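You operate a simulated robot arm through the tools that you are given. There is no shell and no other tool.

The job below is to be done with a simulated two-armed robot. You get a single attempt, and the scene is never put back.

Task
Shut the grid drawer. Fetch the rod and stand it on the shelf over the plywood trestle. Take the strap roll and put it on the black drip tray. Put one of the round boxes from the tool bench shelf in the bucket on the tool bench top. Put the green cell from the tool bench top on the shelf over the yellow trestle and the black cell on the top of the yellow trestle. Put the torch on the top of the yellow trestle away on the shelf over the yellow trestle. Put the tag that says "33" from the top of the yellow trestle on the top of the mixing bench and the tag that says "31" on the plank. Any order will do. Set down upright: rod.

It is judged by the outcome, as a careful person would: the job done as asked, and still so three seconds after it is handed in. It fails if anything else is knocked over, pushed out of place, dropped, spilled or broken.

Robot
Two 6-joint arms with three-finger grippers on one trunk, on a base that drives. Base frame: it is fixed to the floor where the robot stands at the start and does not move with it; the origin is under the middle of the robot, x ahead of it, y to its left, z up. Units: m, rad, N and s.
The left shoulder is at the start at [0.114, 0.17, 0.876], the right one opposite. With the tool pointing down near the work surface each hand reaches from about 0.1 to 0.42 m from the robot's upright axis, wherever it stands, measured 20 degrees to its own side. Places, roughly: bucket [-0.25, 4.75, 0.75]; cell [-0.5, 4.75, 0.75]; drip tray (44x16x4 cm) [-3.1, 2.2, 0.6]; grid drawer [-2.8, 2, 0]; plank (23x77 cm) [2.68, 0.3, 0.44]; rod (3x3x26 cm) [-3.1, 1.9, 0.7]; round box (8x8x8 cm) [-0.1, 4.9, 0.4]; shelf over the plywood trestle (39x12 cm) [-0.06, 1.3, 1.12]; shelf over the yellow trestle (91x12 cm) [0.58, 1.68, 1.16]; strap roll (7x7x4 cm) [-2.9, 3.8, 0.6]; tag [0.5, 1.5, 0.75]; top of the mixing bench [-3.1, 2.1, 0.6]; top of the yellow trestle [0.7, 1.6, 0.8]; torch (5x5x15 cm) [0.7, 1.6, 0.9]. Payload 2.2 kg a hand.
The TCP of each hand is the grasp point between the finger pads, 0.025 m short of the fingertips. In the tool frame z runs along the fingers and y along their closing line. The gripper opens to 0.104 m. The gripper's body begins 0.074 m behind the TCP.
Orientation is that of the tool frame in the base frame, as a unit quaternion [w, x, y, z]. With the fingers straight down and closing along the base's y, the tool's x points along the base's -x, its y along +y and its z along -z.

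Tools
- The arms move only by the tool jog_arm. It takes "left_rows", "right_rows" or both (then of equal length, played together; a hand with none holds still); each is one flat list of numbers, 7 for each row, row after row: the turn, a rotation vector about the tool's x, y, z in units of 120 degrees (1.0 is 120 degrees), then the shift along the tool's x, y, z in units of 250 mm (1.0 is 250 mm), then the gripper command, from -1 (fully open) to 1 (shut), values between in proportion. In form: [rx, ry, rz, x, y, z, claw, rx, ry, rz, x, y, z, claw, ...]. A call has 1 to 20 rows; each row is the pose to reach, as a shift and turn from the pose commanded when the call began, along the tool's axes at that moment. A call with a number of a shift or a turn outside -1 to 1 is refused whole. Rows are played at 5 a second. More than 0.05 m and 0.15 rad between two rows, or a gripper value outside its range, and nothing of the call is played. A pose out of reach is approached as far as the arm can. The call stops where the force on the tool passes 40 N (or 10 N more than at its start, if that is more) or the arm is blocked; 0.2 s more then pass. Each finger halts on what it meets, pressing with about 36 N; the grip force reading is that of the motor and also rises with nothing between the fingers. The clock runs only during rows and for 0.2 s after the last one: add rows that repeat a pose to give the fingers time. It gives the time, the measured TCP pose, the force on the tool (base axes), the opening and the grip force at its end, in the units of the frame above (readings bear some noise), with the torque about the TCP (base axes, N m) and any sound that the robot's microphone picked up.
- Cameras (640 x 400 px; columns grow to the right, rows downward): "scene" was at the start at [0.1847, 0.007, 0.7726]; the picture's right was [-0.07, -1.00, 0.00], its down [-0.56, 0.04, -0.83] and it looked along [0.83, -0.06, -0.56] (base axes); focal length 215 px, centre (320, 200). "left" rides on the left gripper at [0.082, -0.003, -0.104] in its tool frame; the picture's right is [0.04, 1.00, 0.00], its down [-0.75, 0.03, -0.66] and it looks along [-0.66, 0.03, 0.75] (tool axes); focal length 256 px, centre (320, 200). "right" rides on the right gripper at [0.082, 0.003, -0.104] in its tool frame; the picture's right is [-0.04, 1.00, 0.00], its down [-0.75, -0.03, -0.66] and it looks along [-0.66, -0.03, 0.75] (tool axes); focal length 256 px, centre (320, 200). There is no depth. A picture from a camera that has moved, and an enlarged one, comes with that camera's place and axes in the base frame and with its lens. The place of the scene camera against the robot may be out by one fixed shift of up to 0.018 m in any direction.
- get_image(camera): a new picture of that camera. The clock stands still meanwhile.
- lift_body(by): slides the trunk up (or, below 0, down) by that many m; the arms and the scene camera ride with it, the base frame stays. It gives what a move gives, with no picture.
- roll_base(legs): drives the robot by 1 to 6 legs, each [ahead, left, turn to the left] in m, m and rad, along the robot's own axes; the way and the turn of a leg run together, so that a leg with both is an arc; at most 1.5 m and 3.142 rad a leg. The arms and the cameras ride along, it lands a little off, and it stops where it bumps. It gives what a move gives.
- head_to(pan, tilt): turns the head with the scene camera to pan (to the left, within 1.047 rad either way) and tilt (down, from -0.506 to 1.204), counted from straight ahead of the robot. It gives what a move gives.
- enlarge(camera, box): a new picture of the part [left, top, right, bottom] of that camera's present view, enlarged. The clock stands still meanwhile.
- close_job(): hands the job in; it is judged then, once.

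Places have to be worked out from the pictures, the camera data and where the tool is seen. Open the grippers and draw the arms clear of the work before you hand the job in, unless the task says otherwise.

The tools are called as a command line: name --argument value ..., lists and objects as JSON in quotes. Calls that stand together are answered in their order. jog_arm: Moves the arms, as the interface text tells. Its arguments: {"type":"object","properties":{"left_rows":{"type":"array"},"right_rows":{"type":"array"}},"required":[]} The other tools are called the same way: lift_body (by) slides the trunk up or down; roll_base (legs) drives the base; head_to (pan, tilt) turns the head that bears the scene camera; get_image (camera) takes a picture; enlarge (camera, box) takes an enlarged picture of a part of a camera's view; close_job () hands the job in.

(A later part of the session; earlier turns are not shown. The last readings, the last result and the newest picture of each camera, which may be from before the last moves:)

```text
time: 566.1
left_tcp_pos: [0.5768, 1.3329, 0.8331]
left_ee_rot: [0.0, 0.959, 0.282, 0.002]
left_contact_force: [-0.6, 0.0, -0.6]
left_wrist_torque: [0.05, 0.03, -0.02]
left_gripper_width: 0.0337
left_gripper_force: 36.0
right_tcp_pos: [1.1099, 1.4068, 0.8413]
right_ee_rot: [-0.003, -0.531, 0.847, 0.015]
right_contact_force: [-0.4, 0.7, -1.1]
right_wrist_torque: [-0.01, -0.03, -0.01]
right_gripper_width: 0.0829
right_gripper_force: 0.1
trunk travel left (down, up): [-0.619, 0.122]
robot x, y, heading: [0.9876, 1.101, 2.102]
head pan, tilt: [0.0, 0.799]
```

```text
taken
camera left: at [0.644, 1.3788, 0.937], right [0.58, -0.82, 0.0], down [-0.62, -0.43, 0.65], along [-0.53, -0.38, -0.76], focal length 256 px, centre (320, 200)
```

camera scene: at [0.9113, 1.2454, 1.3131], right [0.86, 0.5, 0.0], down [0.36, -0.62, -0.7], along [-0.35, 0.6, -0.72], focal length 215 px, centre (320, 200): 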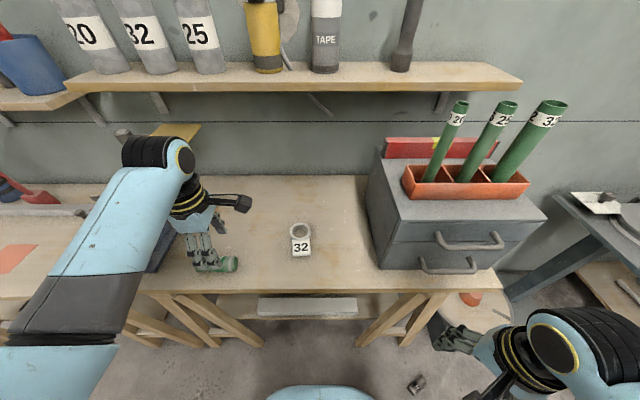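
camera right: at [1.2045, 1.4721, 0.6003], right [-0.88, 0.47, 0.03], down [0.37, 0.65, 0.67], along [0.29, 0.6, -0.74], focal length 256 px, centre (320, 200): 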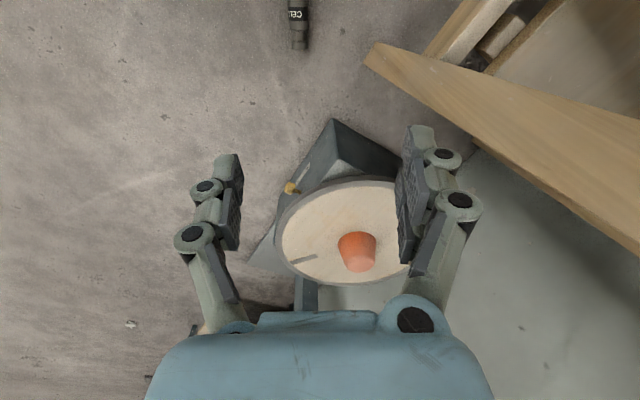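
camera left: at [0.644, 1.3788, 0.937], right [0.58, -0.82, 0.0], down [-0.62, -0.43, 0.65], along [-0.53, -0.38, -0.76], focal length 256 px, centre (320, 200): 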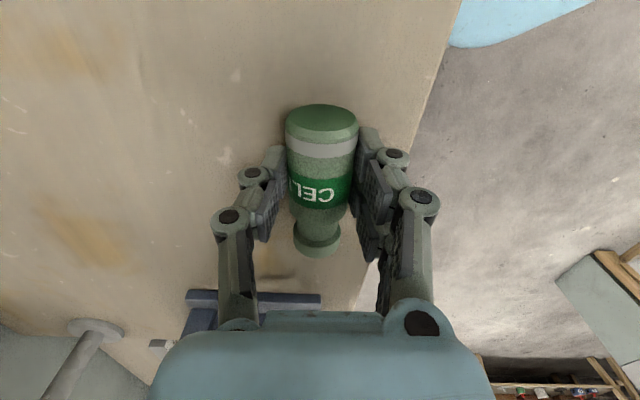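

Regripped with cap forward. Lift and bring the yaw back to straight ahead, then tilt the hand horizontal so the cell stands upright.

jog_arm --left_rows '[0, 0, 0, 0, 0, -0.15, 1, 0, 0, 0, 0, 0, -0.3, 1, 0, 0, 0, 0, 0, -0.44, 1, 0, 0, 0.07, 0, 0, -0.44, 1, 0, 0, 0.14, 0, 0, -0.44, 1, 0, 0, 0.21, 0, 0, -0.44, 1, 0, 0, 0.28, 0, 0, -0.44, 1, 0, 0, 0.35, 0, 0, -0.44, 1, 0, 0, 0.42, 0, 0, -0.44, 1, 0, 0, 0.49, 0, 0, -0.44, 1, 0, 0, 0.56, 0, 0, -0.44, 1, 0, 0, 0.63, 0, 0, -0.44, 1, 0, 0, 0.7, 0, 0, -0.44, 1, 0, 0, 0.77, 0, 0, -0.44, 1]'

jog_arm --left_rows '[0, -0.07, 0, 0, 0, 0, 1, 0, -0.14, 0, 0, 0, 0, 1, 0, -0.21, 0, 0, 0, 0, 1, 0, -0.28, 0, 0, 0, 0, 1, 0, -0.35, 0, 0, 0, 0, 1, 0, -0.42, 0, 0, 0, 0, 1, 0, -0.49, 0, 0, 0, 0, 1, 0, -0.56, 0, 0, 0, 0, 1, 0, -0.63, 0, 0, 0, 0, 1, 0, -0.7, 0, 0, 0, 0, 1]'

get_image --camera "left"

get_image --camera "scene"

```text
time: 569.1
left_tcp_pos: [0.5773, 1.3309, 0.9415]
left_ee_rot: [-0.001, 0.868, -0.497, 0.003]
left_contact_force: [0.1, 0.4, -0.7]
left_wrist_torque: [0.0, -0.01, -0.03]
left_gripper_width: 0.0336
left_gripper_force: 36.0
right_tcp_pos: [1.1107, 1.4061, 0.8416]
right_ee_rot: [-0.002, -0.532, 0.847, 0.016]
right_contact_force: [0.4, -0.8, 0.2]
right_wrist_torque: [0.04, 0.02, 0.01]
right_gripper_width: 0.0831
right_gripper_force: 0.0
trunk travel left (down, up): [-0.619, 0.122]
robot x, y, heading: [0.9853, 1.1005, 2.098]
head pan, tilt: [0.0, 0.799]
```

```text
time: 571.3
left_tcp_pos: [0.5785, 1.3318, 0.9413]
left_ee_rot: [-0.332, 0.647, -0.368, -0.579]
left_contact_force: [1.1, 0.2, -0.9]
left_wrist_torque: [-0.05, -0.02, -0.04]
left_gripper_width: 0.0337
left_gripper_force: 36.3
right_tcp_pos: [1.1104, 1.4069, 0.8413]
right_ee_rot: [-0.002, -0.531, 0.847, 0.015]
right_contact_force: [-0.1, 0.4, -0.8]
right_wrist_torque: [0.01, -0.03, -0.02]
right_gripper_width: 0.0833
right_gripper_force: 0.2
trunk travel left (down, up): [-0.619, 0.122]
robot x, y, heading: [0.9882, 1.1002, 2.094]
head pan, tilt: [0.0, 0.799]
```

```text
taken
camera left: at [0.6377, 1.235, 0.8718], right [-0.86, -0.51, -0.04], down [0.26, -0.51, 0.82], along [-0.44, 0.69, 0.57], focal length 256 px, centre (320, 200)
```

left: 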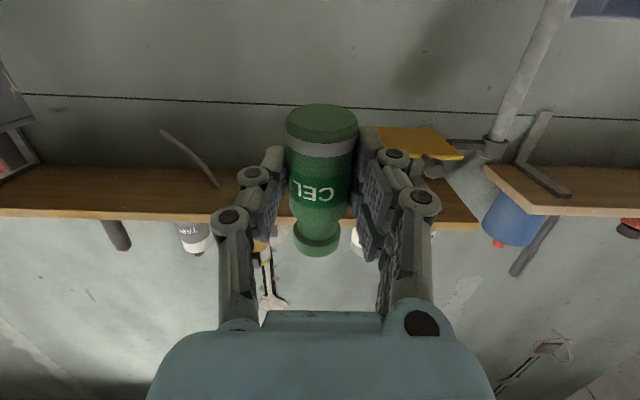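

```text
taken
camera scene: at [0.9111, 1.2454, 1.3131], right [0.86, 0.5, 0.0], down [0.36, -0.62, -0.7], along [-0.35, 0.6, -0.72], focal length 215 px, centre (320, 200)
```

scene: 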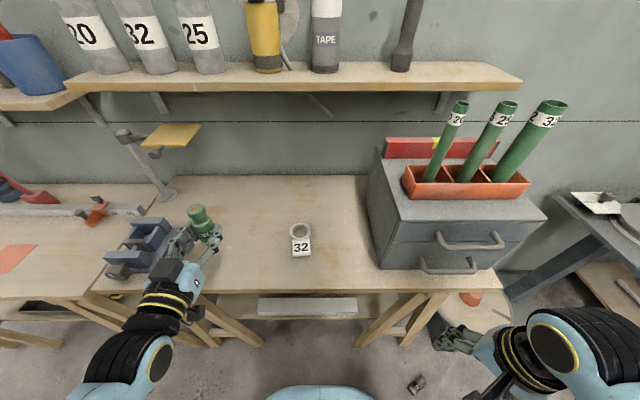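

The green cell now stands upright in the horizontal hand. Back off, raise the trunk, and extend the hand forward/up toward shelf height.

roll_base --legs '[[-0.38, 0, 0]]'

lift_body --by 0.12

jog_arm --left_rows '[0, -0.007, 0, -0.118, 0, 0.131, 1, 0, -0.014, 0, -0.235, 0, 0.262, 1, 0, -0.021, 0, -0.353, 0, 0.393, 1, 0, -0.028, 0, -0.471, 0, 0.523, 1, 0, -0.036, 0, -0.589, 0, 0.654, 1, 0, -0.043, 0, -0.706, 0, 0.785, 1, 0, -0.05, 0, -0.824, 0, 0.916, 1]'

head_to --pan 0.0 --tilt 0.5

get_image --camera "scene"

get_image --camera "left"

```text
time: 573.7
left_tcp_pos: [0.7741, 0.9949, 0.9434]
left_ee_rot: [-0.333, 0.646, -0.368, -0.58]
left_contact_force: [0.5, -0.4, -1.5]
left_wrist_torque: [-0.02, -0.01, -0.01]
left_gripper_width: 0.0338
left_gripper_force: 36.0
right_tcp_pos: [1.3075, 1.0714, 0.8428]
right_ee_rot: [-0.003, -0.532, 0.847, 0.016]
right_contact_force: [-0.3, -0.2, -0.2]
right_wrist_torque: [0.02, 0.0, 0.0]
right_gripper_width: 0.0833
right_gripper_force: 0.0
trunk travel left (down, up): [-0.619, 0.122]
robot x, y, heading: [1.1849, 0.7677, 2.1]
head pan, tilt: [0.0, 0.799]
```

```text
time: 575.2
left_tcp_pos: [0.7734, 0.9942, 1.0618]
left_ee_rot: [-0.332, 0.647, -0.368, -0.579]
left_contact_force: [-1.0, -0.1, -0.9]
left_wrist_torque: [0.0, -0.03, -0.02]
left_gripper_width: 0.0338
left_gripper_force: 36.0
right_tcp_pos: [1.3071, 1.0701, 0.9613]
right_ee_rot: [-0.002, -0.531, 0.847, 0.015]
right_contact_force: [-0.5, 0.2, 0.2]
right_wrist_torque: [-0.01, 0.0, -0.01]
right_gripper_width: 0.0832
right_gripper_force: 0.0
trunk travel left (down, up): [-0.739, 0.002]
robot x, y, heading: [1.1821, 0.7667, 2.1]
head pan, tilt: [0.0, 0.799]
```

```text
time: 576.8
left_tcp_pos: [0.6457, 1.2132, 1.2395]
left_ee_rot: [-0.351, 0.615, -0.351, -0.612]
left_contact_force: [-0.6, 0.4, -1.4]
left_wrist_torque: [-0.04, 0.04, 0.0]
left_gripper_width: 0.0339
left_gripper_force: 36.3
right_tcp_pos: [1.3054, 1.0722, 0.9615]
right_ee_rot: [-0.003, -0.531, 0.847, 0.015]
right_contact_force: [-0.8, 0.1, 0.3]
right_wrist_torque: [0.06, 0.0, 0.02]
right_gripper_width: 0.083
right_gripper_force: 0.1
trunk travel left (down, up): [-0.739, 0.002]
robot x, y, heading: [1.183, 0.7676, 2.095]
head pan, tilt: [0.0, 0.799]
```

```text
time: 577.6
left_tcp_pos: [0.646, 1.2111, 1.2395]
left_ee_rot: [-0.352, 0.615, -0.351, -0.612]
left_contact_force: [-0.1, -0.7, -1.2]
left_wrist_torque: [0.01, 0.01, -0.02]
left_gripper_width: 0.0339
left_gripper_force: 36.4
right_tcp_pos: [1.3065, 1.0712, 0.9617]
right_ee_rot: [-0.003, -0.532, 0.847, 0.016]
right_contact_force: [0.6, 0.5, -0.1]
right_wrist_torque: [0.0, -0.03, -0.02]
right_gripper_width: 0.083
right_gripper_force: 0.1
trunk travel left (down, up): [-0.739, 0.002]
robot x, y, heading: [1.1798, 0.7634, 2.097]
head pan, tilt: [0.0, 0.499]
```

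```text
taken
camera scene: at [1.1021, 0.9182, 1.4592], right [0.86, 0.5, 0.0], down [0.24, -0.41, -0.88], along [-0.44, 0.76, -0.48], focal length 215 px, centre (320, 200)
```

scene: 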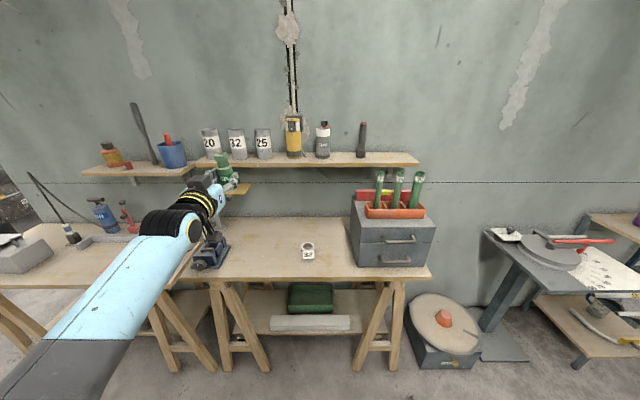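

```text
taken
camera left: at [0.7023, 1.122, 1.1586], right [-0.86, -0.51, -0.04], down [0.3, -0.58, 0.76], along [-0.41, 0.64, 0.65], focal length 256 px, centre (320, 200)
```

left: 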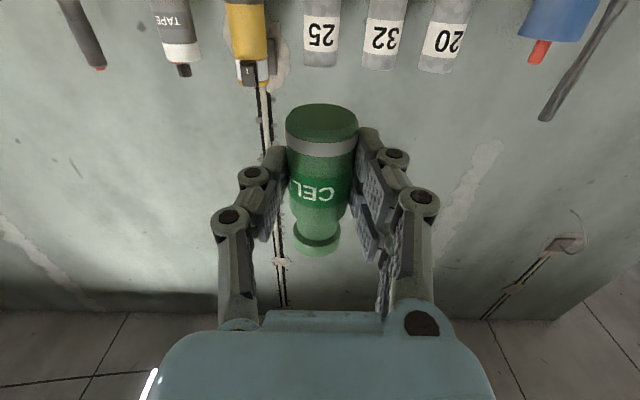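

Upright and level. Extend 7.5 cm forward, shift the base right 0.35 m so the cell lines up with the gap between the TAPE can and the torch.

jog_arm --left_rows '[0, 0, 0, 0, 0, 0.15, 1, 0, 0, 0, 0, 0, 0.3, 1]'

roll_base --legs '[[0, -0.345, 0], [0.15, 0, 0]]'

get_image --camera "scene"

get_image --camera "left"

```text
time: 578.2
left_tcp_pos: [0.6074, 1.2746, 1.2389]
left_ee_rot: [-0.351, 0.616, -0.351, -0.611]
left_contact_force: [-0.1, 0.1, -1.4]
left_wrist_torque: [0.0, -0.01, 0.02]
left_gripper_width: 0.0339
left_gripper_force: 36.1
right_tcp_pos: [1.3059, 1.0726, 0.9626]
right_ee_rot: [-0.002, -0.532, 0.847, 0.016]
right_contact_force: [-0.5, 0.0, -1.4]
right_wrist_torque: [-0.05, -0.02, 0.0]
right_gripper_width: 0.0832
right_gripper_force: 0.1
trunk travel left (down, up): [-0.739, 0.002]
robot x, y, heading: [1.1842, 0.7642, 2.102]
head pan, tilt: [0.0, 0.499]
```

```text
time: 581.4
left_tcp_pos: [0.8177, 1.5701, 1.2406]
left_ee_rot: [-0.351, 0.616, -0.351, -0.612]
left_contact_force: [-0.7, 0.2, -1.7]
left_wrist_torque: [0.02, 0.01, 0.01]
left_gripper_width: 0.0335
left_gripper_force: 35.9
right_tcp_pos: [1.5188, 1.3698, 0.961]
right_ee_rot: [-0.002, -0.532, 0.847, 0.015]
right_contact_force: [0.7, -0.3, 0.6]
right_wrist_torque: [-0.02, 0.02, 0.02]
right_gripper_width: 0.0835
right_gripper_force: 0.1
trunk travel left (down, up): [-0.739, 0.002]
robot x, y, heading: [1.3974, 1.0606, 2.102]
head pan, tilt: [0.0, 0.499]
```

```text
taken
camera scene: at [1.3142, 1.2163, 1.4592], right [0.86, 0.51, 0.0], down [0.24, -0.41, -0.88], along [-0.44, 0.76, -0.48], focal length 215 px, centre (320, 200)
```

scene: 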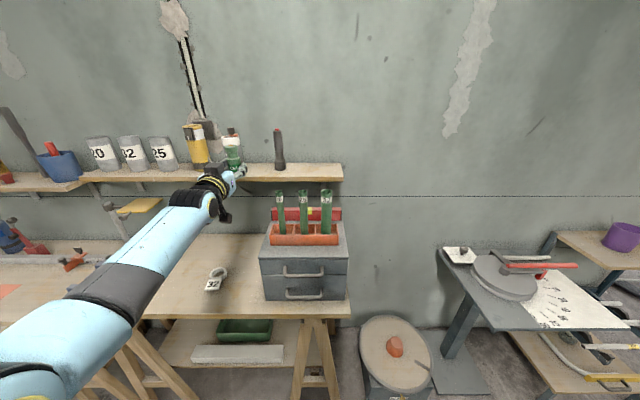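

```text
taken
camera left: at [0.8746, 1.4816, 1.1596], right [-0.86, -0.51, -0.04], down [0.3, -0.58, 0.76], along [-0.41, 0.64, 0.65], focal length 256 px, centre (320, 200)
```

left: 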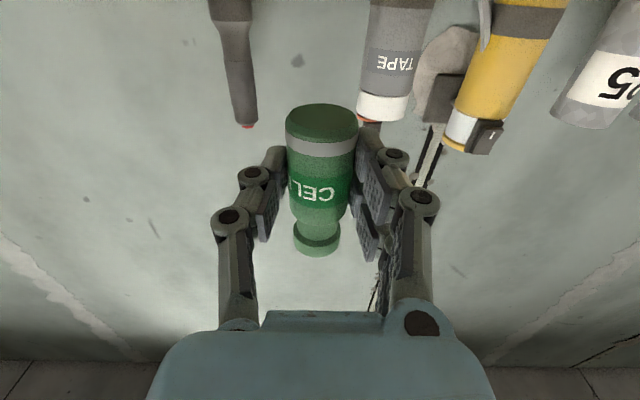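

Nearly lined up with the gap; shift 1.3 cm right and drive 0.1 m forward, then check.

roll_base --legs '[[0, -0.013, 0], [0.11, 0, 0]]'

get_image --camera "left"

enlarge --camera "scene" --box '[150, 100, 330, 220]'

```text
time: 582.9
left_tcp_pos: [0.7738, 1.6699, 1.2395]
left_ee_rot: [-0.351, 0.616, -0.35, -0.613]
left_contact_force: [-0.6, 0.3, -0.3]
left_wrist_torque: [-0.04, 0.03, 0.0]
left_gripper_width: 0.0335
left_gripper_force: 36.6
right_tcp_pos: [1.4743, 1.4709, 0.9616]
right_ee_rot: [-0.002, -0.532, 0.846, 0.015]
right_contact_force: [0.1, -0.1, 0.9]
right_wrist_torque: [-0.03, 0.03, -0.02]
right_gripper_width: 0.0835
right_gripper_force: 0.0
trunk travel left (down, up): [-0.739, 0.002]
robot x, y, heading: [1.3518, 1.167, 2.103]
head pan, tilt: [0.0, 0.499]
```

```text
taken
camera left: at [0.8309, 1.5815, 1.1596], right [-0.86, -0.51, -0.04], down [0.31, -0.58, 0.76], along [-0.41, 0.64, 0.65], focal length 256 px, centre (320, 200)
```

left: 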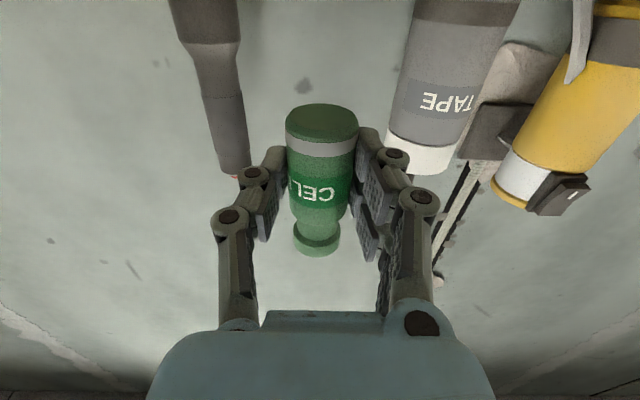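

```text
3.33 times, centred on (240, 160) of scene
camera zoom: at [1.2708, 1.3166, 1.4592], right [0.86, 0.51, 0.0], down [0.24, -0.41, -0.88], along [-0.44, 0.76, -0.48], focal length 717 px, centre (587, 333)
```

zoom: 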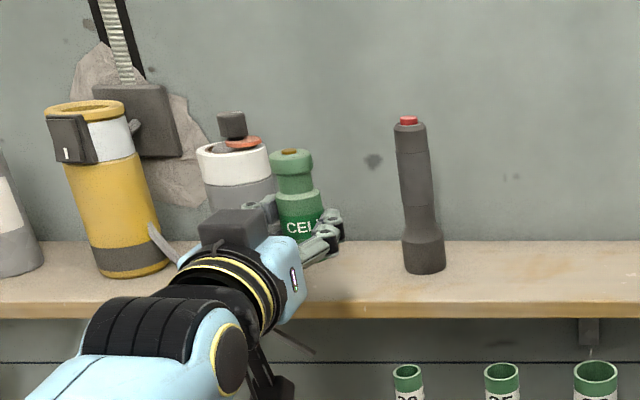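

Centred in the gap. Drive the final 0.1 m forward.

roll_base --legs '[[0.095, 0, 0]]'

get_image --camera "left"

enlarge --camera "scene" --box '[130, 100, 330, 240]'

```text
time: 584.0
left_tcp_pos: [0.7264, 1.7525, 1.2413]
left_ee_rot: [-0.35, 0.616, -0.35, -0.613]
left_contact_force: [-0.3, -0.6, -1.2]
left_wrist_torque: [-0.02, 0.01, -0.02]
left_gripper_width: 0.0337
left_gripper_force: 35.9
right_tcp_pos: [1.426, 1.5517, 0.9608]
right_ee_rot: [-0.003, -0.533, 0.846, 0.014]
right_contact_force: [1.2, 0.3, -0.4]
right_wrist_torque: [-0.04, -0.04, 0.0]
right_gripper_width: 0.0832
right_gripper_force: 0.1
trunk travel left (down, up): [-0.739, 0.002]
robot x, y, heading: [1.3036, 1.2468, 2.101]
head pan, tilt: [0.0, 0.499]
```

```text
taken
camera left: at [0.7822, 1.6636, 1.159], right [-0.86, -0.51, -0.04], down [0.3, -0.58, 0.76], along [-0.41, 0.64, 0.65], focal length 256 px, centre (320, 200)
```

left: 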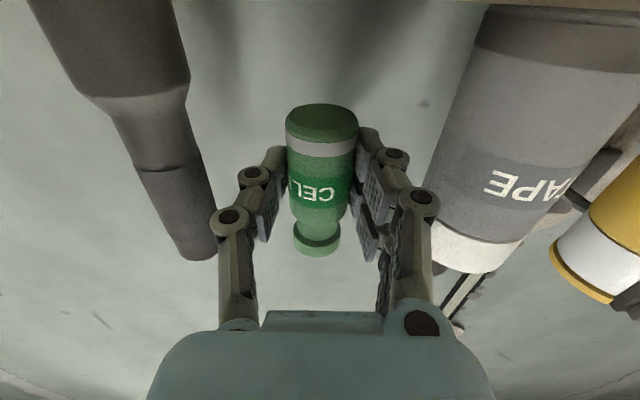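

```text
2.86 times, centred on (230, 170) of scene
camera zoom: at [1.2219, 1.399, 1.4591], right [0.86, 0.51, 0.0], down [0.24, -0.41, -0.88], along [-0.44, 0.76, -0.48], focal length 614 px, centre (577, 286)
```

zoom: 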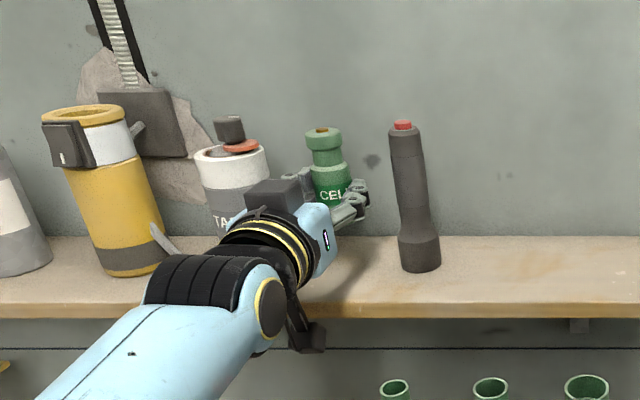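

Lower the cell toward the shelf in steps.

jog_arm --left_rows '[0, 0, 0, 0.05, 0, 0, 1, 0, 0, 0, 0.1, 0, 0, 1]'

jog_arm --left_rows '[0, 0, 0, 0.02, 0, 0, 1]'

jog_arm --left_rows '[0, 0, 0, 0.016, 0, 0, 1]'

enlarge --camera "scene" --box '[130, 100, 330, 240]'

```text
time: 584.6
left_tcp_pos: [0.7263, 1.7528, 1.2145]
left_ee_rot: [-0.35, 0.617, -0.351, -0.611]
left_contact_force: [0.1, 0.9, -1.3]
left_wrist_torque: [0.01, 0.02, 0.03]
left_gripper_width: 0.0337
left_gripper_force: 35.4
right_tcp_pos: [1.426, 1.5513, 0.9628]
right_ee_rot: [-0.002, -0.533, 0.846, 0.014]
right_contact_force: [-0.7, -0.2, 0.7]
right_wrist_torque: [-0.01, -0.01, -0.01]
right_gripper_width: 0.0829
right_gripper_force: 0.1
trunk travel left (down, up): [-0.739, 0.002]
robot x, y, heading: [1.3065, 1.2454, 2.101]
head pan, tilt: [0.0, 0.499]
```

```text
time: 585.0
left_tcp_pos: [0.7267, 1.7517, 1.2095]
left_ee_rot: [-0.35, 0.616, -0.35, -0.613]
left_contact_force: [-0.2, 0.0, -1.5]
left_wrist_torque: [-0.02, 0.03, 0.01]
left_gripper_width: 0.0338
left_gripper_force: 35.9
right_tcp_pos: [1.4263, 1.5521, 0.9612]
right_ee_rot: [-0.002, -0.534, 0.846, 0.015]
right_contact_force: [-0.6, -0.4, -0.2]
right_wrist_torque: [0.03, 0.0, 0.01]
right_gripper_width: 0.0834
right_gripper_force: 0.1
trunk travel left (down, up): [-0.739, 0.002]
robot x, y, heading: [1.3033, 1.2473, 2.099]
head pan, tilt: [0.0, 0.499]
```

```text
time: 585.5
left_tcp_pos: [0.7268, 1.7507, 1.2062]
left_ee_rot: [-0.35, 0.616, -0.35, -0.613]
left_contact_force: [0.1, -0.4, -1.3]
left_wrist_torque: [-0.02, -0.02, 0.03]
left_gripper_width: 0.0336
left_gripper_force: 36.1
right_tcp_pos: [1.4276, 1.551, 0.9618]
right_ee_rot: [-0.002, -0.533, 0.846, 0.015]
right_contact_force: [-0.1, 0.1, 0.4]
right_wrist_torque: [-0.01, 0.03, 0.0]
right_gripper_width: 0.0831
right_gripper_force: 0.1
trunk travel left (down, up): [-0.739, 0.002]
robot x, y, heading: [1.3075, 1.2476, 2.105]
head pan, tilt: [0.0, 0.499]
```

```text
2.86 times, centred on (230, 170) of scene
camera zoom: at [1.2227, 1.3977, 1.4593], right [0.86, 0.51, 0.0], down [0.24, -0.41, -0.88], along [-0.45, 0.76, -0.48], focal length 614 px, centre (577, 286)
```

zoom: 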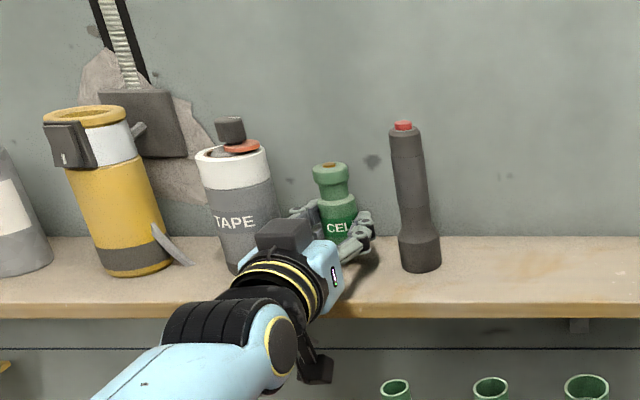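

jog_arm --left_rows '[0, 0, 0, 0.016, 0, 0, 1]'

jog_arm --left_rows '[0, 0, 0, 0.016, 0, 0, 1]'

jog_arm --left_rows '[0, 0, 0, 0.016, 0, 0, 1]'

```text
time: 585.9
left_tcp_pos: [0.7265, 1.7518, 1.2026]
left_ee_rot: [-0.351, 0.616, -0.35, -0.612]
left_contact_force: [0.9, -1.2, -1.3]
left_wrist_torque: [0.01, -0.03, -0.02]
left_gripper_width: 0.0335
left_gripper_force: 35.1
right_tcp_pos: [1.4263, 1.5515, 0.9611]
right_ee_rot: [-0.001, -0.533, 0.846, 0.015]
right_contact_force: [-0.2, -0.2, -0.2]
right_wrist_torque: [-0.03, 0.01, 0.0]
right_gripper_width: 0.0833
right_gripper_force: 0.0
trunk travel left (down, up): [-0.739, 0.002]
robot x, y, heading: [1.3054, 1.2424, 2.103]
head pan, tilt: [0.0, 0.499]
```

```text
time: 586.2
left_tcp_pos: [0.7266, 1.7522, 1.1978]
left_ee_rot: [-0.35, 0.616, -0.35, -0.613]
left_contact_force: [0.0, -0.1, -0.7]
left_wrist_torque: [0.0, 0.0, -0.02]
left_gripper_width: 0.0338
left_gripper_force: 36.0
right_tcp_pos: [1.4266, 1.5511, 0.9612]
right_ee_rot: [-0.002, -0.533, 0.846, 0.015]
right_contact_force: [0.3, -0.1, 0.0]
right_wrist_torque: [-0.02, 0.01, 0.01]
right_gripper_width: 0.0833
right_gripper_force: 0.1
trunk travel left (down, up): [-0.739, 0.002]
robot x, y, heading: [1.3048, 1.2423, 2.106]
head pan, tilt: [0.0, 0.499]
```

```text
time: 586.6
left_tcp_pos: [0.726, 1.7523, 1.194]
left_ee_rot: [-0.35, 0.616, -0.35, -0.613]
left_contact_force: [0.4, -0.8, -1.1]
left_wrist_torque: [0.03, -0.01, 0.01]
left_gripper_width: 0.0337
left_gripper_force: 35.3
right_tcp_pos: [1.426, 1.5509, 0.9617]
right_ee_rot: [-0.003, -0.533, 0.846, 0.016]
right_contact_force: [-0.7, 0.0, 0.1]
right_wrist_torque: [0.02, -0.01, 0.01]
right_gripper_width: 0.0831
right_gripper_force: 0.1
trunk travel left (down, up): [-0.739, 0.002]
robot x, y, heading: [1.3117, 1.2458, 2.101]
head pan, tilt: [0.0, 0.499]
```

jog_arm --left_rows '[0, 0, 0, 0.016, 0, 0, 1]'

jog_arm --left_rows '[0, 0, 0, 0.012, 0, 0, 1]'

enlarge --camera "scene" --box '[190, 130, 310, 210]'

```text
time: 587.0
left_tcp_pos: [0.7271, 1.7516, 1.1921]
left_ee_rot: [-0.351, 0.615, -0.349, -0.614]
left_contact_force: [-0.3, -0.6, 4.3]
left_wrist_torque: [-0.04, 0.08, 0.0]
left_gripper_width: 0.0337
left_gripper_force: 35.7
right_tcp_pos: [1.4275, 1.5505, 0.9617]
right_ee_rot: [-0.002, -0.533, 0.846, 0.016]
right_contact_force: [0.4, -0.6, 0.3]
right_wrist_torque: [0.01, -0.03, 0.01]
right_gripper_width: 0.0829
right_gripper_force: 0.1
trunk travel left (down, up): [-0.739, 0.002]
robot x, y, heading: [1.2997, 1.2462, 2.101]
head pan, tilt: [0.0, 0.499]
```

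```text
time: 587.5
left_tcp_pos: [0.7266, 1.7518, 1.1918]
left_ee_rot: [0.352, -0.613, 0.349, 0.615]
left_contact_force: [-4.0, -2.0, 13.9]
left_wrist_torque: [-0.04, 0.15, 0.01]
left_gripper_width: 0.0338
left_gripper_force: 35.9
right_tcp_pos: [1.4271, 1.5504, 0.9608]
right_ee_rot: [-0.001, -0.532, 0.846, 0.015]
right_contact_force: [-0.2, -0.1, -0.8]
right_wrist_torque: [0.0, -0.01, 0.01]
right_gripper_width: 0.0832
right_gripper_force: 0.2
trunk travel left (down, up): [-0.739, 0.002]
robot x, y, heading: [1.3075, 1.2449, 2.102]
head pan, tilt: [0.0, 0.499]
```

```text
5.00 times, centred on (250, 170) of scene
camera zoom: at [1.2237, 1.3964, 1.4597], right [0.86, 0.51, 0.0], down [0.24, -0.41, -0.88], along [-0.45, 0.76, -0.48], focal length 1075 px, centre (670, 350)
```

zoom: 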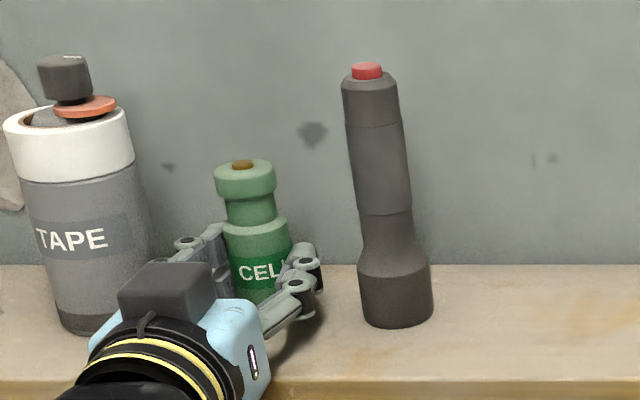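

Contact: the green cell stands on the shelf. Open gently and withdraw straight back.

jog_arm --left_rows '[0, 0, 0, -0.006, 0, 0, 1, 0, 0, 0, -0.006, 0, 0, 0.32, 0, 0, 0, -0.006, 0, 0, 0.24, 0, 0, 0, -0.006, 0, 0, 0.16, 0, 0, 0, -0.006, 0, 0, 0.08, 0, 0, 0, -0.006, 0, 0, 0.05]'

get_image --camera "left"

enlarge --camera "scene" --box '[190, 130, 310, 210]'

```text
time: 588.9
left_tcp_pos: [0.7264, 1.7529, 1.1886]
left_ee_rot: [-0.351, 0.616, -0.351, -0.612]
left_contact_force: [0.5, 0.2, 0.0]
left_wrist_torque: [0.03, 0.01, 0.0]
left_gripper_width: 0.0494
left_gripper_force: 0.2
right_tcp_pos: [1.4265, 1.5498, 0.9619]
right_ee_rot: [-0.003, -0.532, 0.846, 0.015]
right_contact_force: [-0.2, 0.2, -0.1]
right_wrist_torque: [0.01, -0.01, 0.0]
right_gripper_width: 0.0831
right_gripper_force: 0.1
trunk travel left (down, up): [-0.739, 0.002]
robot x, y, heading: [1.3022, 1.244, 2.107]
head pan, tilt: [0.0, 0.499]
```

```text
taken
camera left: at [0.7828, 1.6633, 1.1083], right [-0.86, -0.51, -0.04], down [0.31, -0.58, 0.76], along [-0.41, 0.64, 0.65], focal length 256 px, centre (320, 200)
```

left: 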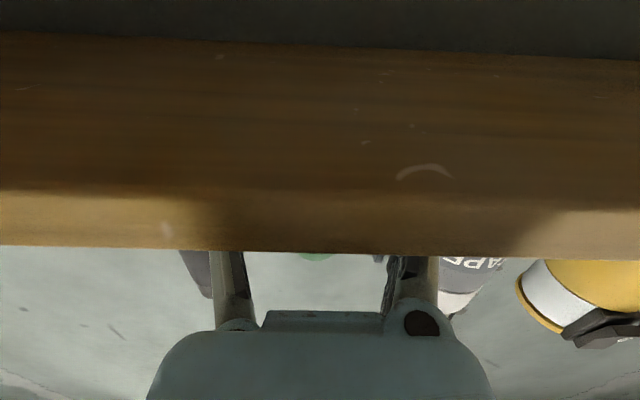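

```text
5.00 times, centred on (250, 170) of scene
camera zoom: at [1.2227, 1.3978, 1.4593], right [0.86, 0.51, 0.0], down [0.24, -0.41, -0.88], along [-0.45, 0.76, -0.48], focal length 1075 px, centre (670, 350)
```

zoom: 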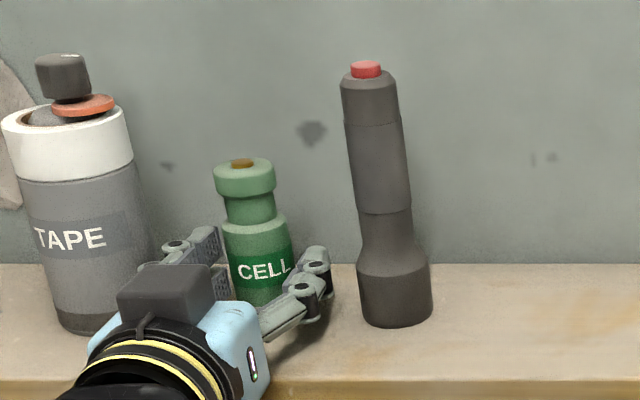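

The cell stands free. Back the base straight out.

roll_base --legs '[[-0.3, 0, 0]]'

get_image --camera "scene"

get_image --camera "left"

```text
time: 590.9
left_tcp_pos: [0.8755, 1.4945, 1.1897]
left_ee_rot: [-0.349, 0.616, -0.349, -0.614]
left_contact_force: [0.3, 0.1, 1.3]
left_wrist_torque: [-0.02, 0.01, 0.03]
left_gripper_width: 0.0491
left_gripper_force: 0.1
right_tcp_pos: [1.5763, 1.2962, 0.9616]
right_ee_rot: [-0.001, -0.533, 0.846, 0.015]
right_contact_force: [0.0, -0.5, -0.5]
right_wrist_torque: [0.01, -0.01, 0.05]
right_gripper_width: 0.0834
right_gripper_force: 0.1
trunk travel left (down, up): [-0.739, 0.002]
robot x, y, heading: [1.4542, 0.9926, 2.109]
head pan, tilt: [0.0, 0.499]
```

```text
taken
camera scene: at [1.373, 1.1421, 1.4594], right [0.86, 0.51, 0.0], down [0.24, -0.41, -0.88], along [-0.45, 0.76, -0.48], focal length 215 px, centre (320, 200)
```

scene: 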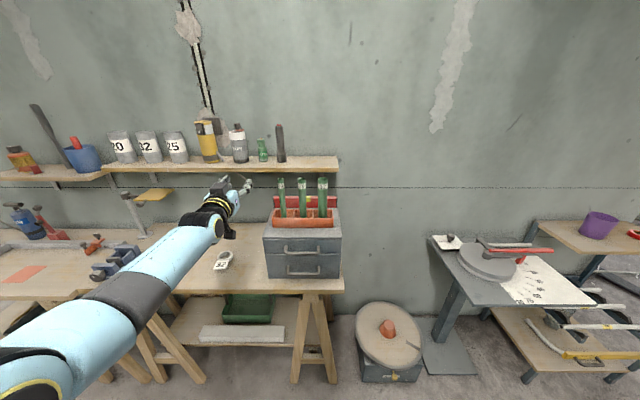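

```text
taken
camera left: at [0.9321, 1.4064, 1.1087], right [-0.86, -0.51, -0.04], down [0.31, -0.58, 0.76], along [-0.41, 0.64, 0.65], focal length 256 px, centre (320, 200)
```

left: 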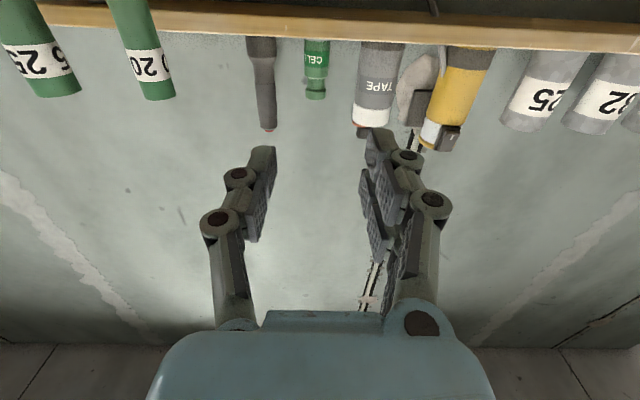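

Green is done. Now retrieve the black cell with the left hand: back off, lower the trunk, then reorient the left hand to vertical.

roll_base --legs '[[-0.3, 0, 0]]'

lift_body --by -0.3

jog_arm --left_rows '[0, 0, 0, 0.06, 0, -0.14, -0.4, 0, 0, 0, 0.12, 0, -0.28, -0.4, 0, 0, 0, 0.18, 0, -0.42, -0.4, 0, 0, 0, 0.24, 0, -0.56, -0.4, 0, 0, 0, 0.3, 0, -0.7, -0.4, 0, 0, 0, 0.36, 0, -0.84, -0.4]'

jog_arm --left_rows '[0, 0.07, 0, 0, 0, 0, -0.4, 0, 0.14, 0, 0, 0, 0, -0.4, 0, 0.21, 0, 0, 0, 0, -0.4, 0, 0.28, 0, 0, 0, 0, -0.4, 0, 0.35, 0, 0, 0, 0, -0.4, 0, 0.42, 0, 0, 0, 0, -0.4, 0, 0.49, 0, 0, 0, 0, -0.4, 0, 0.56, 0, 0, 0, 0, -0.4, 0, 0.63, 0, 0, 0, 0, -0.4, 0, 0.7, 0, 0, 0, 0, -0.4, 0, 0.75, 0, 0, 0, 0, -0.4]'

get_image --camera "scene"

```text
time: 593.0
left_tcp_pos: [1.032, 1.2349, 1.1912]
left_ee_rot: [-0.351, 0.615, -0.35, -0.613]
left_contact_force: [0.7, -0.5, -0.1]
left_wrist_torque: [0.01, -0.05, 0.01]
left_gripper_width: 0.0492
left_gripper_force: 0.0
right_tcp_pos: [1.7321, 1.0323, 0.961]
right_ee_rot: [-0.002, -0.532, 0.846, 0.015]
right_contact_force: [0.0, 0.3, 0.4]
right_wrist_torque: [0.0, 0.0, 0.0]
right_gripper_width: 0.0835
right_gripper_force: 0.0
trunk travel left (down, up): [-0.739, 0.002]
robot x, y, heading: [1.6106, 0.7278, 2.103]
head pan, tilt: [0.0, 0.499]
```

```text
time: 596.0
left_tcp_pos: [1.0331, 1.2355, 0.8893]
left_ee_rot: [-0.351, 0.615, -0.35, -0.613]
left_contact_force: [-0.8, -0.6, 0.1]
left_wrist_torque: [-0.02, 0.01, -0.01]
left_gripper_width: 0.0497
left_gripper_force: 0.0
right_tcp_pos: [1.7323, 1.0339, 0.6614]
right_ee_rot: [-0.002, -0.532, 0.846, 0.016]
right_contact_force: [-0.4, -1.7, 0.5]
right_wrist_torque: [-0.01, 0.01, 0.03]
right_gripper_width: 0.083
right_gripper_force: 0.1
trunk travel left (down, up): [-0.439, 0.302]
robot x, y, heading: [1.6102, 0.7266, 2.101]
head pan, tilt: [0.0, 0.499]
```

```text
time: 597.4
left_tcp_pos: [1.1405, 1.0546, 0.801]
left_ee_rot: [-0.351, 0.615, -0.35, -0.613]
left_contact_force: [0.3, 1.3, 0.2]
left_wrist_torque: [0.01, -0.04, 0.01]
left_gripper_width: 0.0726
left_gripper_force: 0.1
right_tcp_pos: [1.7335, 1.0334, 0.6615]
right_ee_rot: [-0.002, -0.532, 0.847, 0.015]
right_contact_force: [0.8, 0.1, 0.5]
right_wrist_torque: [0.01, 0.02, -0.01]
right_gripper_width: 0.0832
right_gripper_force: 0.1
trunk travel left (down, up): [-0.439, 0.302]
robot x, y, heading: [1.6067, 0.7295, 2.1]
head pan, tilt: [0.0, 0.499]
```

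```text
time: 599.8
left_tcp_pos: [1.1404, 1.055, 0.7999]
left_ee_rot: [0.0, 0.868, -0.496, 0.003]
left_contact_force: [0.5, -0.2, 0.0]
left_wrist_torque: [-0.01, 0.02, -0.04]
left_gripper_width: 0.0731
left_gripper_force: 0.0
right_tcp_pos: [1.7322, 1.0347, 0.6616]
right_ee_rot: [-0.001, -0.532, 0.847, 0.015]
right_contact_force: [-0.1, 0.0, 1.4]
right_wrist_torque: [-0.01, -0.01, 0.01]
right_gripper_width: 0.0832
right_gripper_force: 0.1
trunk travel left (down, up): [-0.439, 0.302]
robot x, y, heading: [1.61, 0.7241, 2.102]
head pan, tilt: [0.0, 0.499]
```

```text
taken
camera scene: at [1.5265, 0.8832, 1.1566], right [0.86, 0.51, 0.0], down [0.24, -0.41, -0.88], along [-0.44, 0.76, -0.48], focal length 215 px, centre (320, 200)
```

scene: 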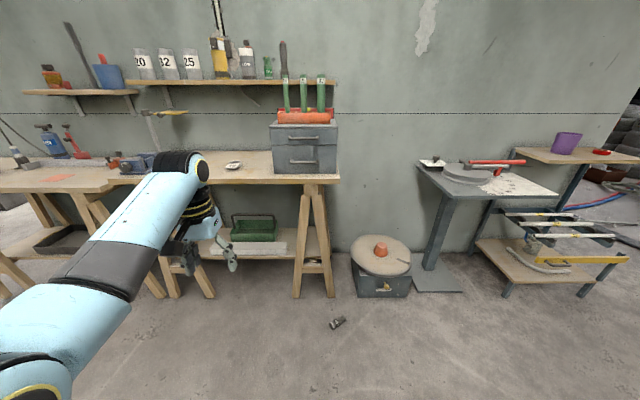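

Lower and retract the left hand, then yaw it −57° to match the fallen cell's direction.

jog_arm --left_rows '[0, 0, 0, 0, 0, 0.17, -0.4, 0, 0, 0, 0, 0, 0.34, -0.4, 0, 0, 0, 0, 0, 0.5, -0.4, 0, 0, 0, 0.17, 0, 0.6, -0.4, 0, 0, 0, 0.34, 0, 0.65, -0.4, 0, 0, 0, 0.51, 0, 0.65, -0.4, 0, 0, 0, 0.68, 0, 0.65, -0.4, 0, 0, 0, 0.85, 0, 0.65, -0.4]'

jog_arm --left_rows '[0, 0, 0.07, 0, 0, 0, -0.4, 0, 0, 0.14, 0, 0, 0, -0.4, 0, 0, 0.21, 0, 0, 0, -0.4, 0, 0, 0.28, 0, 0, 0, -0.4, 0, 0, 0.35, 0, 0, 0, -0.4, 0, 0, 0.42, 0, 0, 0, -0.4, 0, 0, 0.47, 0, 0, 0, -0.4]'

head_to --pan 0.0 --tilt 0.9

get_image --camera "scene"

```text
time: 601.5
left_tcp_pos: [1.2486, 0.8696, 0.6413]
left_ee_rot: [-0.001, 0.868, -0.496, 0.001]
left_contact_force: [-0.1, -0.2, -0.6]
left_wrist_torque: [0.01, -0.02, -0.04]
left_gripper_width: 0.0727
left_gripper_force: 0.0
right_tcp_pos: [1.7333, 1.0329, 0.6607]
right_ee_rot: [-0.002, -0.531, 0.847, 0.014]
right_contact_force: [0.7, 0.9, -0.1]
right_wrist_torque: [0.0, 0.0, -0.04]
right_gripper_width: 0.0832
right_gripper_force: 0.1
trunk travel left (down, up): [-0.439, 0.302]
robot x, y, heading: [1.6085, 0.7271, 2.1]
head pan, tilt: [0.0, 0.499]
```

```text
time: 603.1
left_tcp_pos: [1.2481, 0.8719, 0.6387]
left_ee_rot: [0.001, -0.53, 0.848, -0.002]
left_contact_force: [0.1, 0.3, -0.6]
left_wrist_torque: [-0.01, 0.02, -0.03]
left_gripper_width: 0.073
left_gripper_force: 0.0
right_tcp_pos: [1.7324, 1.0333, 0.6611]
right_ee_rot: [-0.003, -0.532, 0.847, 0.015]
right_contact_force: [0.0, 0.6, 0.4]
right_wrist_torque: [0.02, -0.02, 0.03]
right_gripper_width: 0.0831
right_gripper_force: 0.0
trunk travel left (down, up): [-0.439, 0.302]
robot x, y, heading: [1.6118, 0.7273, 2.102]
head pan, tilt: [0.0, 0.499]
```

```text
time: 604.0
left_tcp_pos: [1.2478, 0.8704, 0.6392]
left_ee_rot: [0.001, -0.531, 0.847, -0.002]
left_contact_force: [-0.2, 0.0, -0.1]
left_wrist_torque: [-0.01, 0.03, 0.04]
left_gripper_width: 0.0728
left_gripper_force: 0.1
right_tcp_pos: [1.7334, 1.0333, 0.6615]
right_ee_rot: [-0.002, -0.532, 0.847, 0.014]
right_contact_force: [0.2, 0.5, 0.2]
right_wrist_torque: [0.01, -0.02, 0.03]
right_gripper_width: 0.0831
right_gripper_force: 0.0
trunk travel left (down, up): [-0.439, 0.302]
robot x, y, heading: [1.6105, 0.7265, 2.099]
head pan, tilt: [0.0, 0.901]
```

```text
taken
camera scene: at [1.5345, 0.8695, 1.1229], right [0.86, 0.51, 0.0], down [0.4, -0.68, -0.62], along [-0.31, 0.54, -0.78], focal length 215 px, centre (320, 200)
```

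scene: 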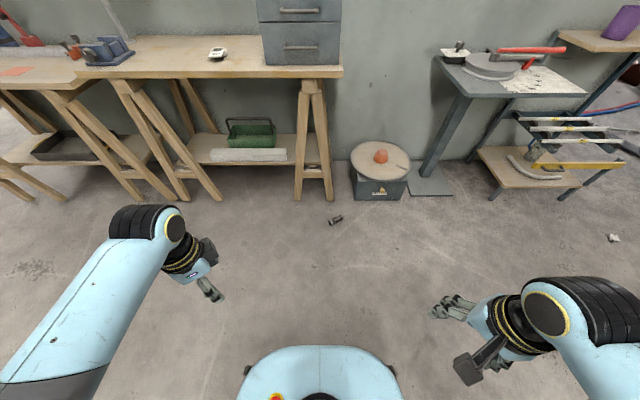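

Drive to put the left hand above the black cell.

roll_base --legs '[[0, -0.339, 0], [0.45, 0, 0]]'

get_image --camera "left"

get_image --camera "scene"

```text
time: 608.5
left_tcp_pos: [1.3123, 1.4323, 0.6388]
left_ee_rot: [0.001, -0.525, 0.851, -0.002]
left_contact_force: [0.4, 0.9, 0.0]
left_wrist_torque: [0.0, -0.03, 0.0]
left_gripper_width: 0.0732
left_gripper_force: 0.0
right_tcp_pos: [1.7989, 1.5868, 0.6615]
right_ee_rot: [-0.002, -0.526, 0.85, 0.015]
right_contact_force: [0.6, -1.0, 0.3]
right_wrist_torque: [-0.02, 0.02, -0.02]
right_gripper_width: 0.0833
right_gripper_force: 0.1
trunk travel left (down, up): [-0.439, 0.302]
robot x, y, heading: [1.6705, 1.2819, 2.088]
head pan, tilt: [0.0, 0.901]
```

```text
taken
camera left: at [1.2787, 1.3575, 0.7425], right [-0.91, 0.41, -0.01], down [0.31, 0.69, 0.66], along [0.27, 0.6, -0.75], focal length 256 px, centre (320, 200)
```

left: 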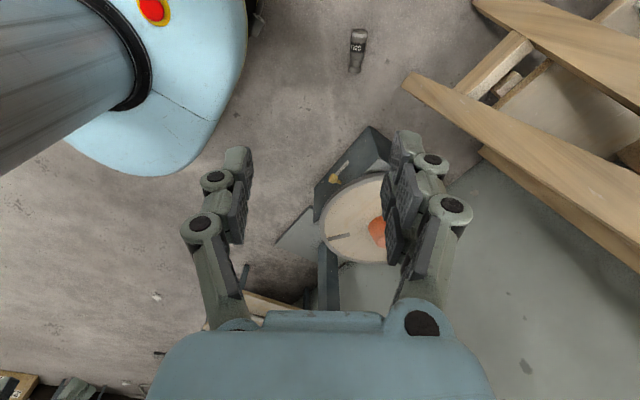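

```text
taken
camera scene: at [1.5985, 1.4273, 1.1227], right [0.87, 0.49, 0.0], down [0.39, -0.68, -0.62], along [-0.31, 0.54, -0.78], focal length 215 px, centre (320, 200)
```

scene: 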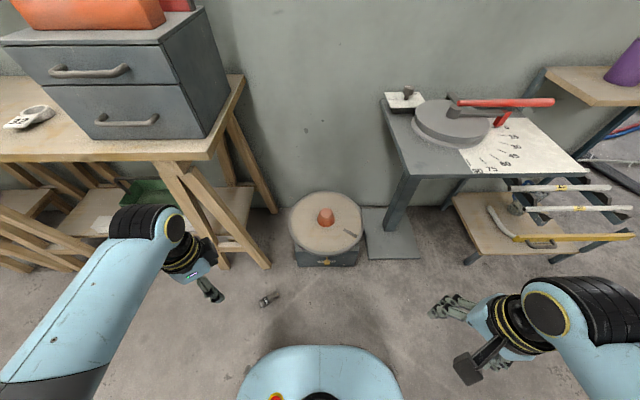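

Fine-position the base, then lower the trunk fully.

roll_base --legs '[[0.104, 0.0155, 0]]'

lift_body --by -0.3

get_image --camera "left"

get_image --camera "scene"

```text
time: 609.7
left_tcp_pos: [1.2487, 1.5152, 0.6381]
left_ee_rot: [0.001, -0.525, 0.851, -0.003]
left_contact_force: [0.1, -0.2, -0.1]
left_wrist_torque: [-0.01, 0.01, 0.01]
left_gripper_width: 0.0728
left_gripper_force: 0.1
right_tcp_pos: [1.734, 1.6705, 0.6614]
right_ee_rot: [-0.002, -0.526, 0.851, 0.015]
right_contact_force: [0.0, -0.2, 0.0]
right_wrist_torque: [-0.03, -0.03, -0.01]
right_gripper_width: 0.083
right_gripper_force: 0.1
trunk travel left (down, up): [-0.439, 0.302]
robot x, y, heading: [1.6057, 1.3688, 2.087]
head pan, tilt: [0.0, 0.901]
```

```text
time: 612.7
left_tcp_pos: [1.2482, 1.5147, 0.3381]
left_ee_rot: [0.0, -0.524, 0.851, -0.002]
left_contact_force: [0.0, -0.8, -0.1]
left_wrist_torque: [0.04, -0.02, 0.0]
left_gripper_width: 0.0728
left_gripper_force: 0.0
right_tcp_pos: [1.7346, 1.6704, 0.3612]
right_ee_rot: [-0.003, -0.525, 0.851, 0.016]
right_contact_force: [0.5, -0.4, -0.2]
right_wrist_torque: [0.02, 0.0, -0.02]
right_gripper_width: 0.0836
right_gripper_force: 0.1
trunk travel left (down, up): [-0.139, 0.602]
robot x, y, heading: [1.6082, 1.366, 2.081]
head pan, tilt: [0.0, 0.901]
```

```text
taken
camera left: at [1.2147, 1.4392, 0.4429], right [-0.91, 0.41, 0.0], down [0.31, 0.69, 0.66], along [0.27, 0.6, -0.75], focal length 256 px, centre (320, 200)
```

left: 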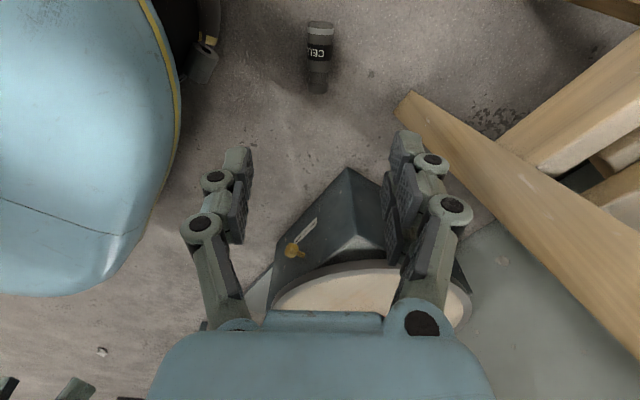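

```text
taken
camera scene: at [1.5259, 1.5239, 0.8129], right [0.87, 0.49, 0.0], down [0.39, -0.68, -0.62], along [-0.31, 0.54, -0.78], focal length 215 px, centre (320, 200)
```

scene: 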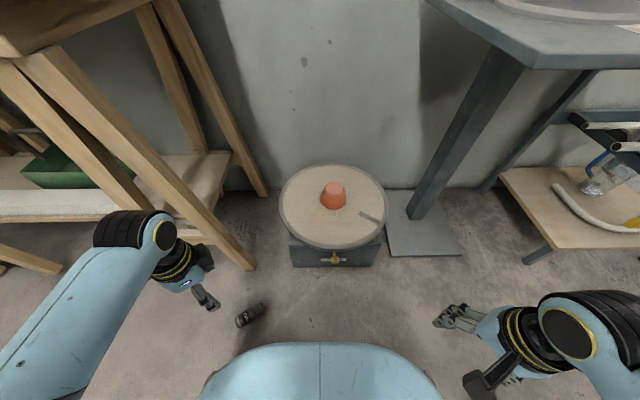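

Directly above the cell and aligned. Lower the rest of the way.

lift_body --by -0.13

jog_arm --left_rows '[0, 0, 0, 0, 0, 0.16, -0.4, 0, 0, 0, 0, 0, 0.32, -0.4, 0, 0, 0, 0, 0, 0.46, -0.4]'

get_image --camera "left"

```text
time: 614.3
left_tcp_pos: [1.2487, 1.5142, 0.2085]
left_ee_rot: [0.001, -0.524, 0.851, -0.002]
left_contact_force: [0.8, 0.5, 0.3]
left_wrist_torque: [0.0, 0.02, 0.02]
left_gripper_width: 0.0728
left_gripper_force: 0.1
right_tcp_pos: [1.7338, 1.6706, 0.2314]
right_ee_rot: [-0.002, -0.526, 0.85, 0.017]
right_contact_force: [-0.8, 0.1, -0.1]
right_wrist_torque: [0.04, -0.01, -0.03]
right_gripper_width: 0.0834
right_gripper_force: 0.1
trunk travel left (down, up): [-0.009, 0.732]
robot x, y, heading: [1.609, 1.3647, 2.078]
head pan, tilt: [0.0, 0.901]
```

```text
time: 615.1
left_tcp_pos: [1.2494, 1.5133, 0.0955]
left_ee_rot: [0.0, -0.525, 0.851, -0.002]
left_contact_force: [0.3, 0.5, -0.4]
left_wrist_torque: [0.01, 0.01, 0.0]
left_gripper_width: 0.0729
left_gripper_force: 0.0
right_tcp_pos: [1.7364, 1.6697, 0.2305]
right_ee_rot: [-0.002, -0.525, 0.851, 0.015]
right_contact_force: [0.4, 0.1, -0.1]
right_wrist_torque: [-0.01, -0.01, -0.03]
right_gripper_width: 0.0833
right_gripper_force: 0.0
trunk travel left (down, up): [-0.009, 0.732]
robot x, y, heading: [1.611, 1.3654, 2.085]
head pan, tilt: [0.0, 0.901]
```

```text
taken
camera left: at [1.2147, 1.4381, 0.1987], right [-0.91, 0.41, 0.0], down [0.31, 0.69, 0.66], along [0.27, 0.6, -0.75], focal length 256 px, centre (320, 200)
```

left: 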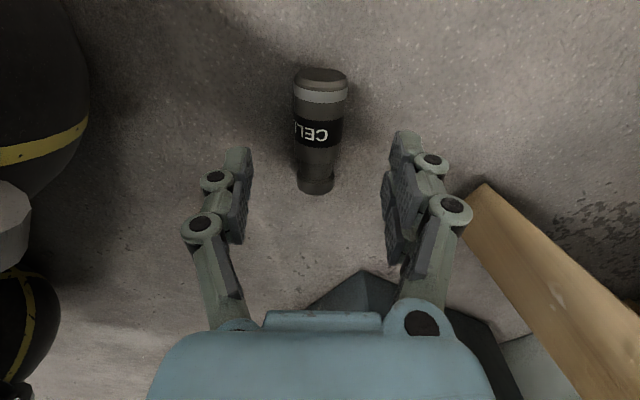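

Well aligned. Lower 6 cm and grip.

jog_arm --left_rows '[0, 0, 0, 0, 0, 0.12, -0.4, 0, 0, 0, 0, 0, 0.235, -0.4]'

get_image --camera "left"

```text
time: 615.7
left_tcp_pos: [1.2493, 1.5128, 0.036]
left_ee_rot: [0.002, -0.525, 0.851, -0.003]
left_contact_force: [0.2, 0.1, 0.0]
left_wrist_torque: [-0.01, 0.01, -0.04]
left_gripper_width: 0.0725
left_gripper_force: 0.1
right_tcp_pos: [1.7355, 1.6696, 0.2326]
right_ee_rot: [-0.003, -0.526, 0.851, 0.015]
right_contact_force: [0.1, -0.3, -0.6]
right_wrist_torque: [-0.02, 0.01, -0.01]
right_gripper_width: 0.0832
right_gripper_force: 0.1
trunk travel left (down, up): [-0.009, 0.732]
robot x, y, heading: [1.6054, 1.3648, 2.084]
head pan, tilt: [0.0, 0.901]
```

```text
taken
camera left: at [1.2156, 1.4378, 0.1406], right [-0.91, 0.41, 0.0], down [0.31, 0.69, 0.66], along [0.27, 0.6, -0.75], focal length 256 px, centre (320, 200)
```

left: 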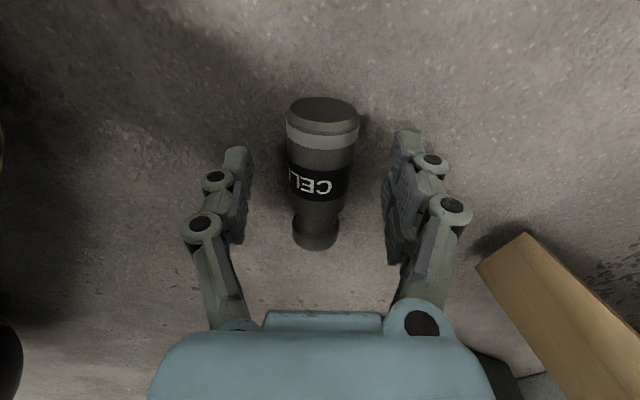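

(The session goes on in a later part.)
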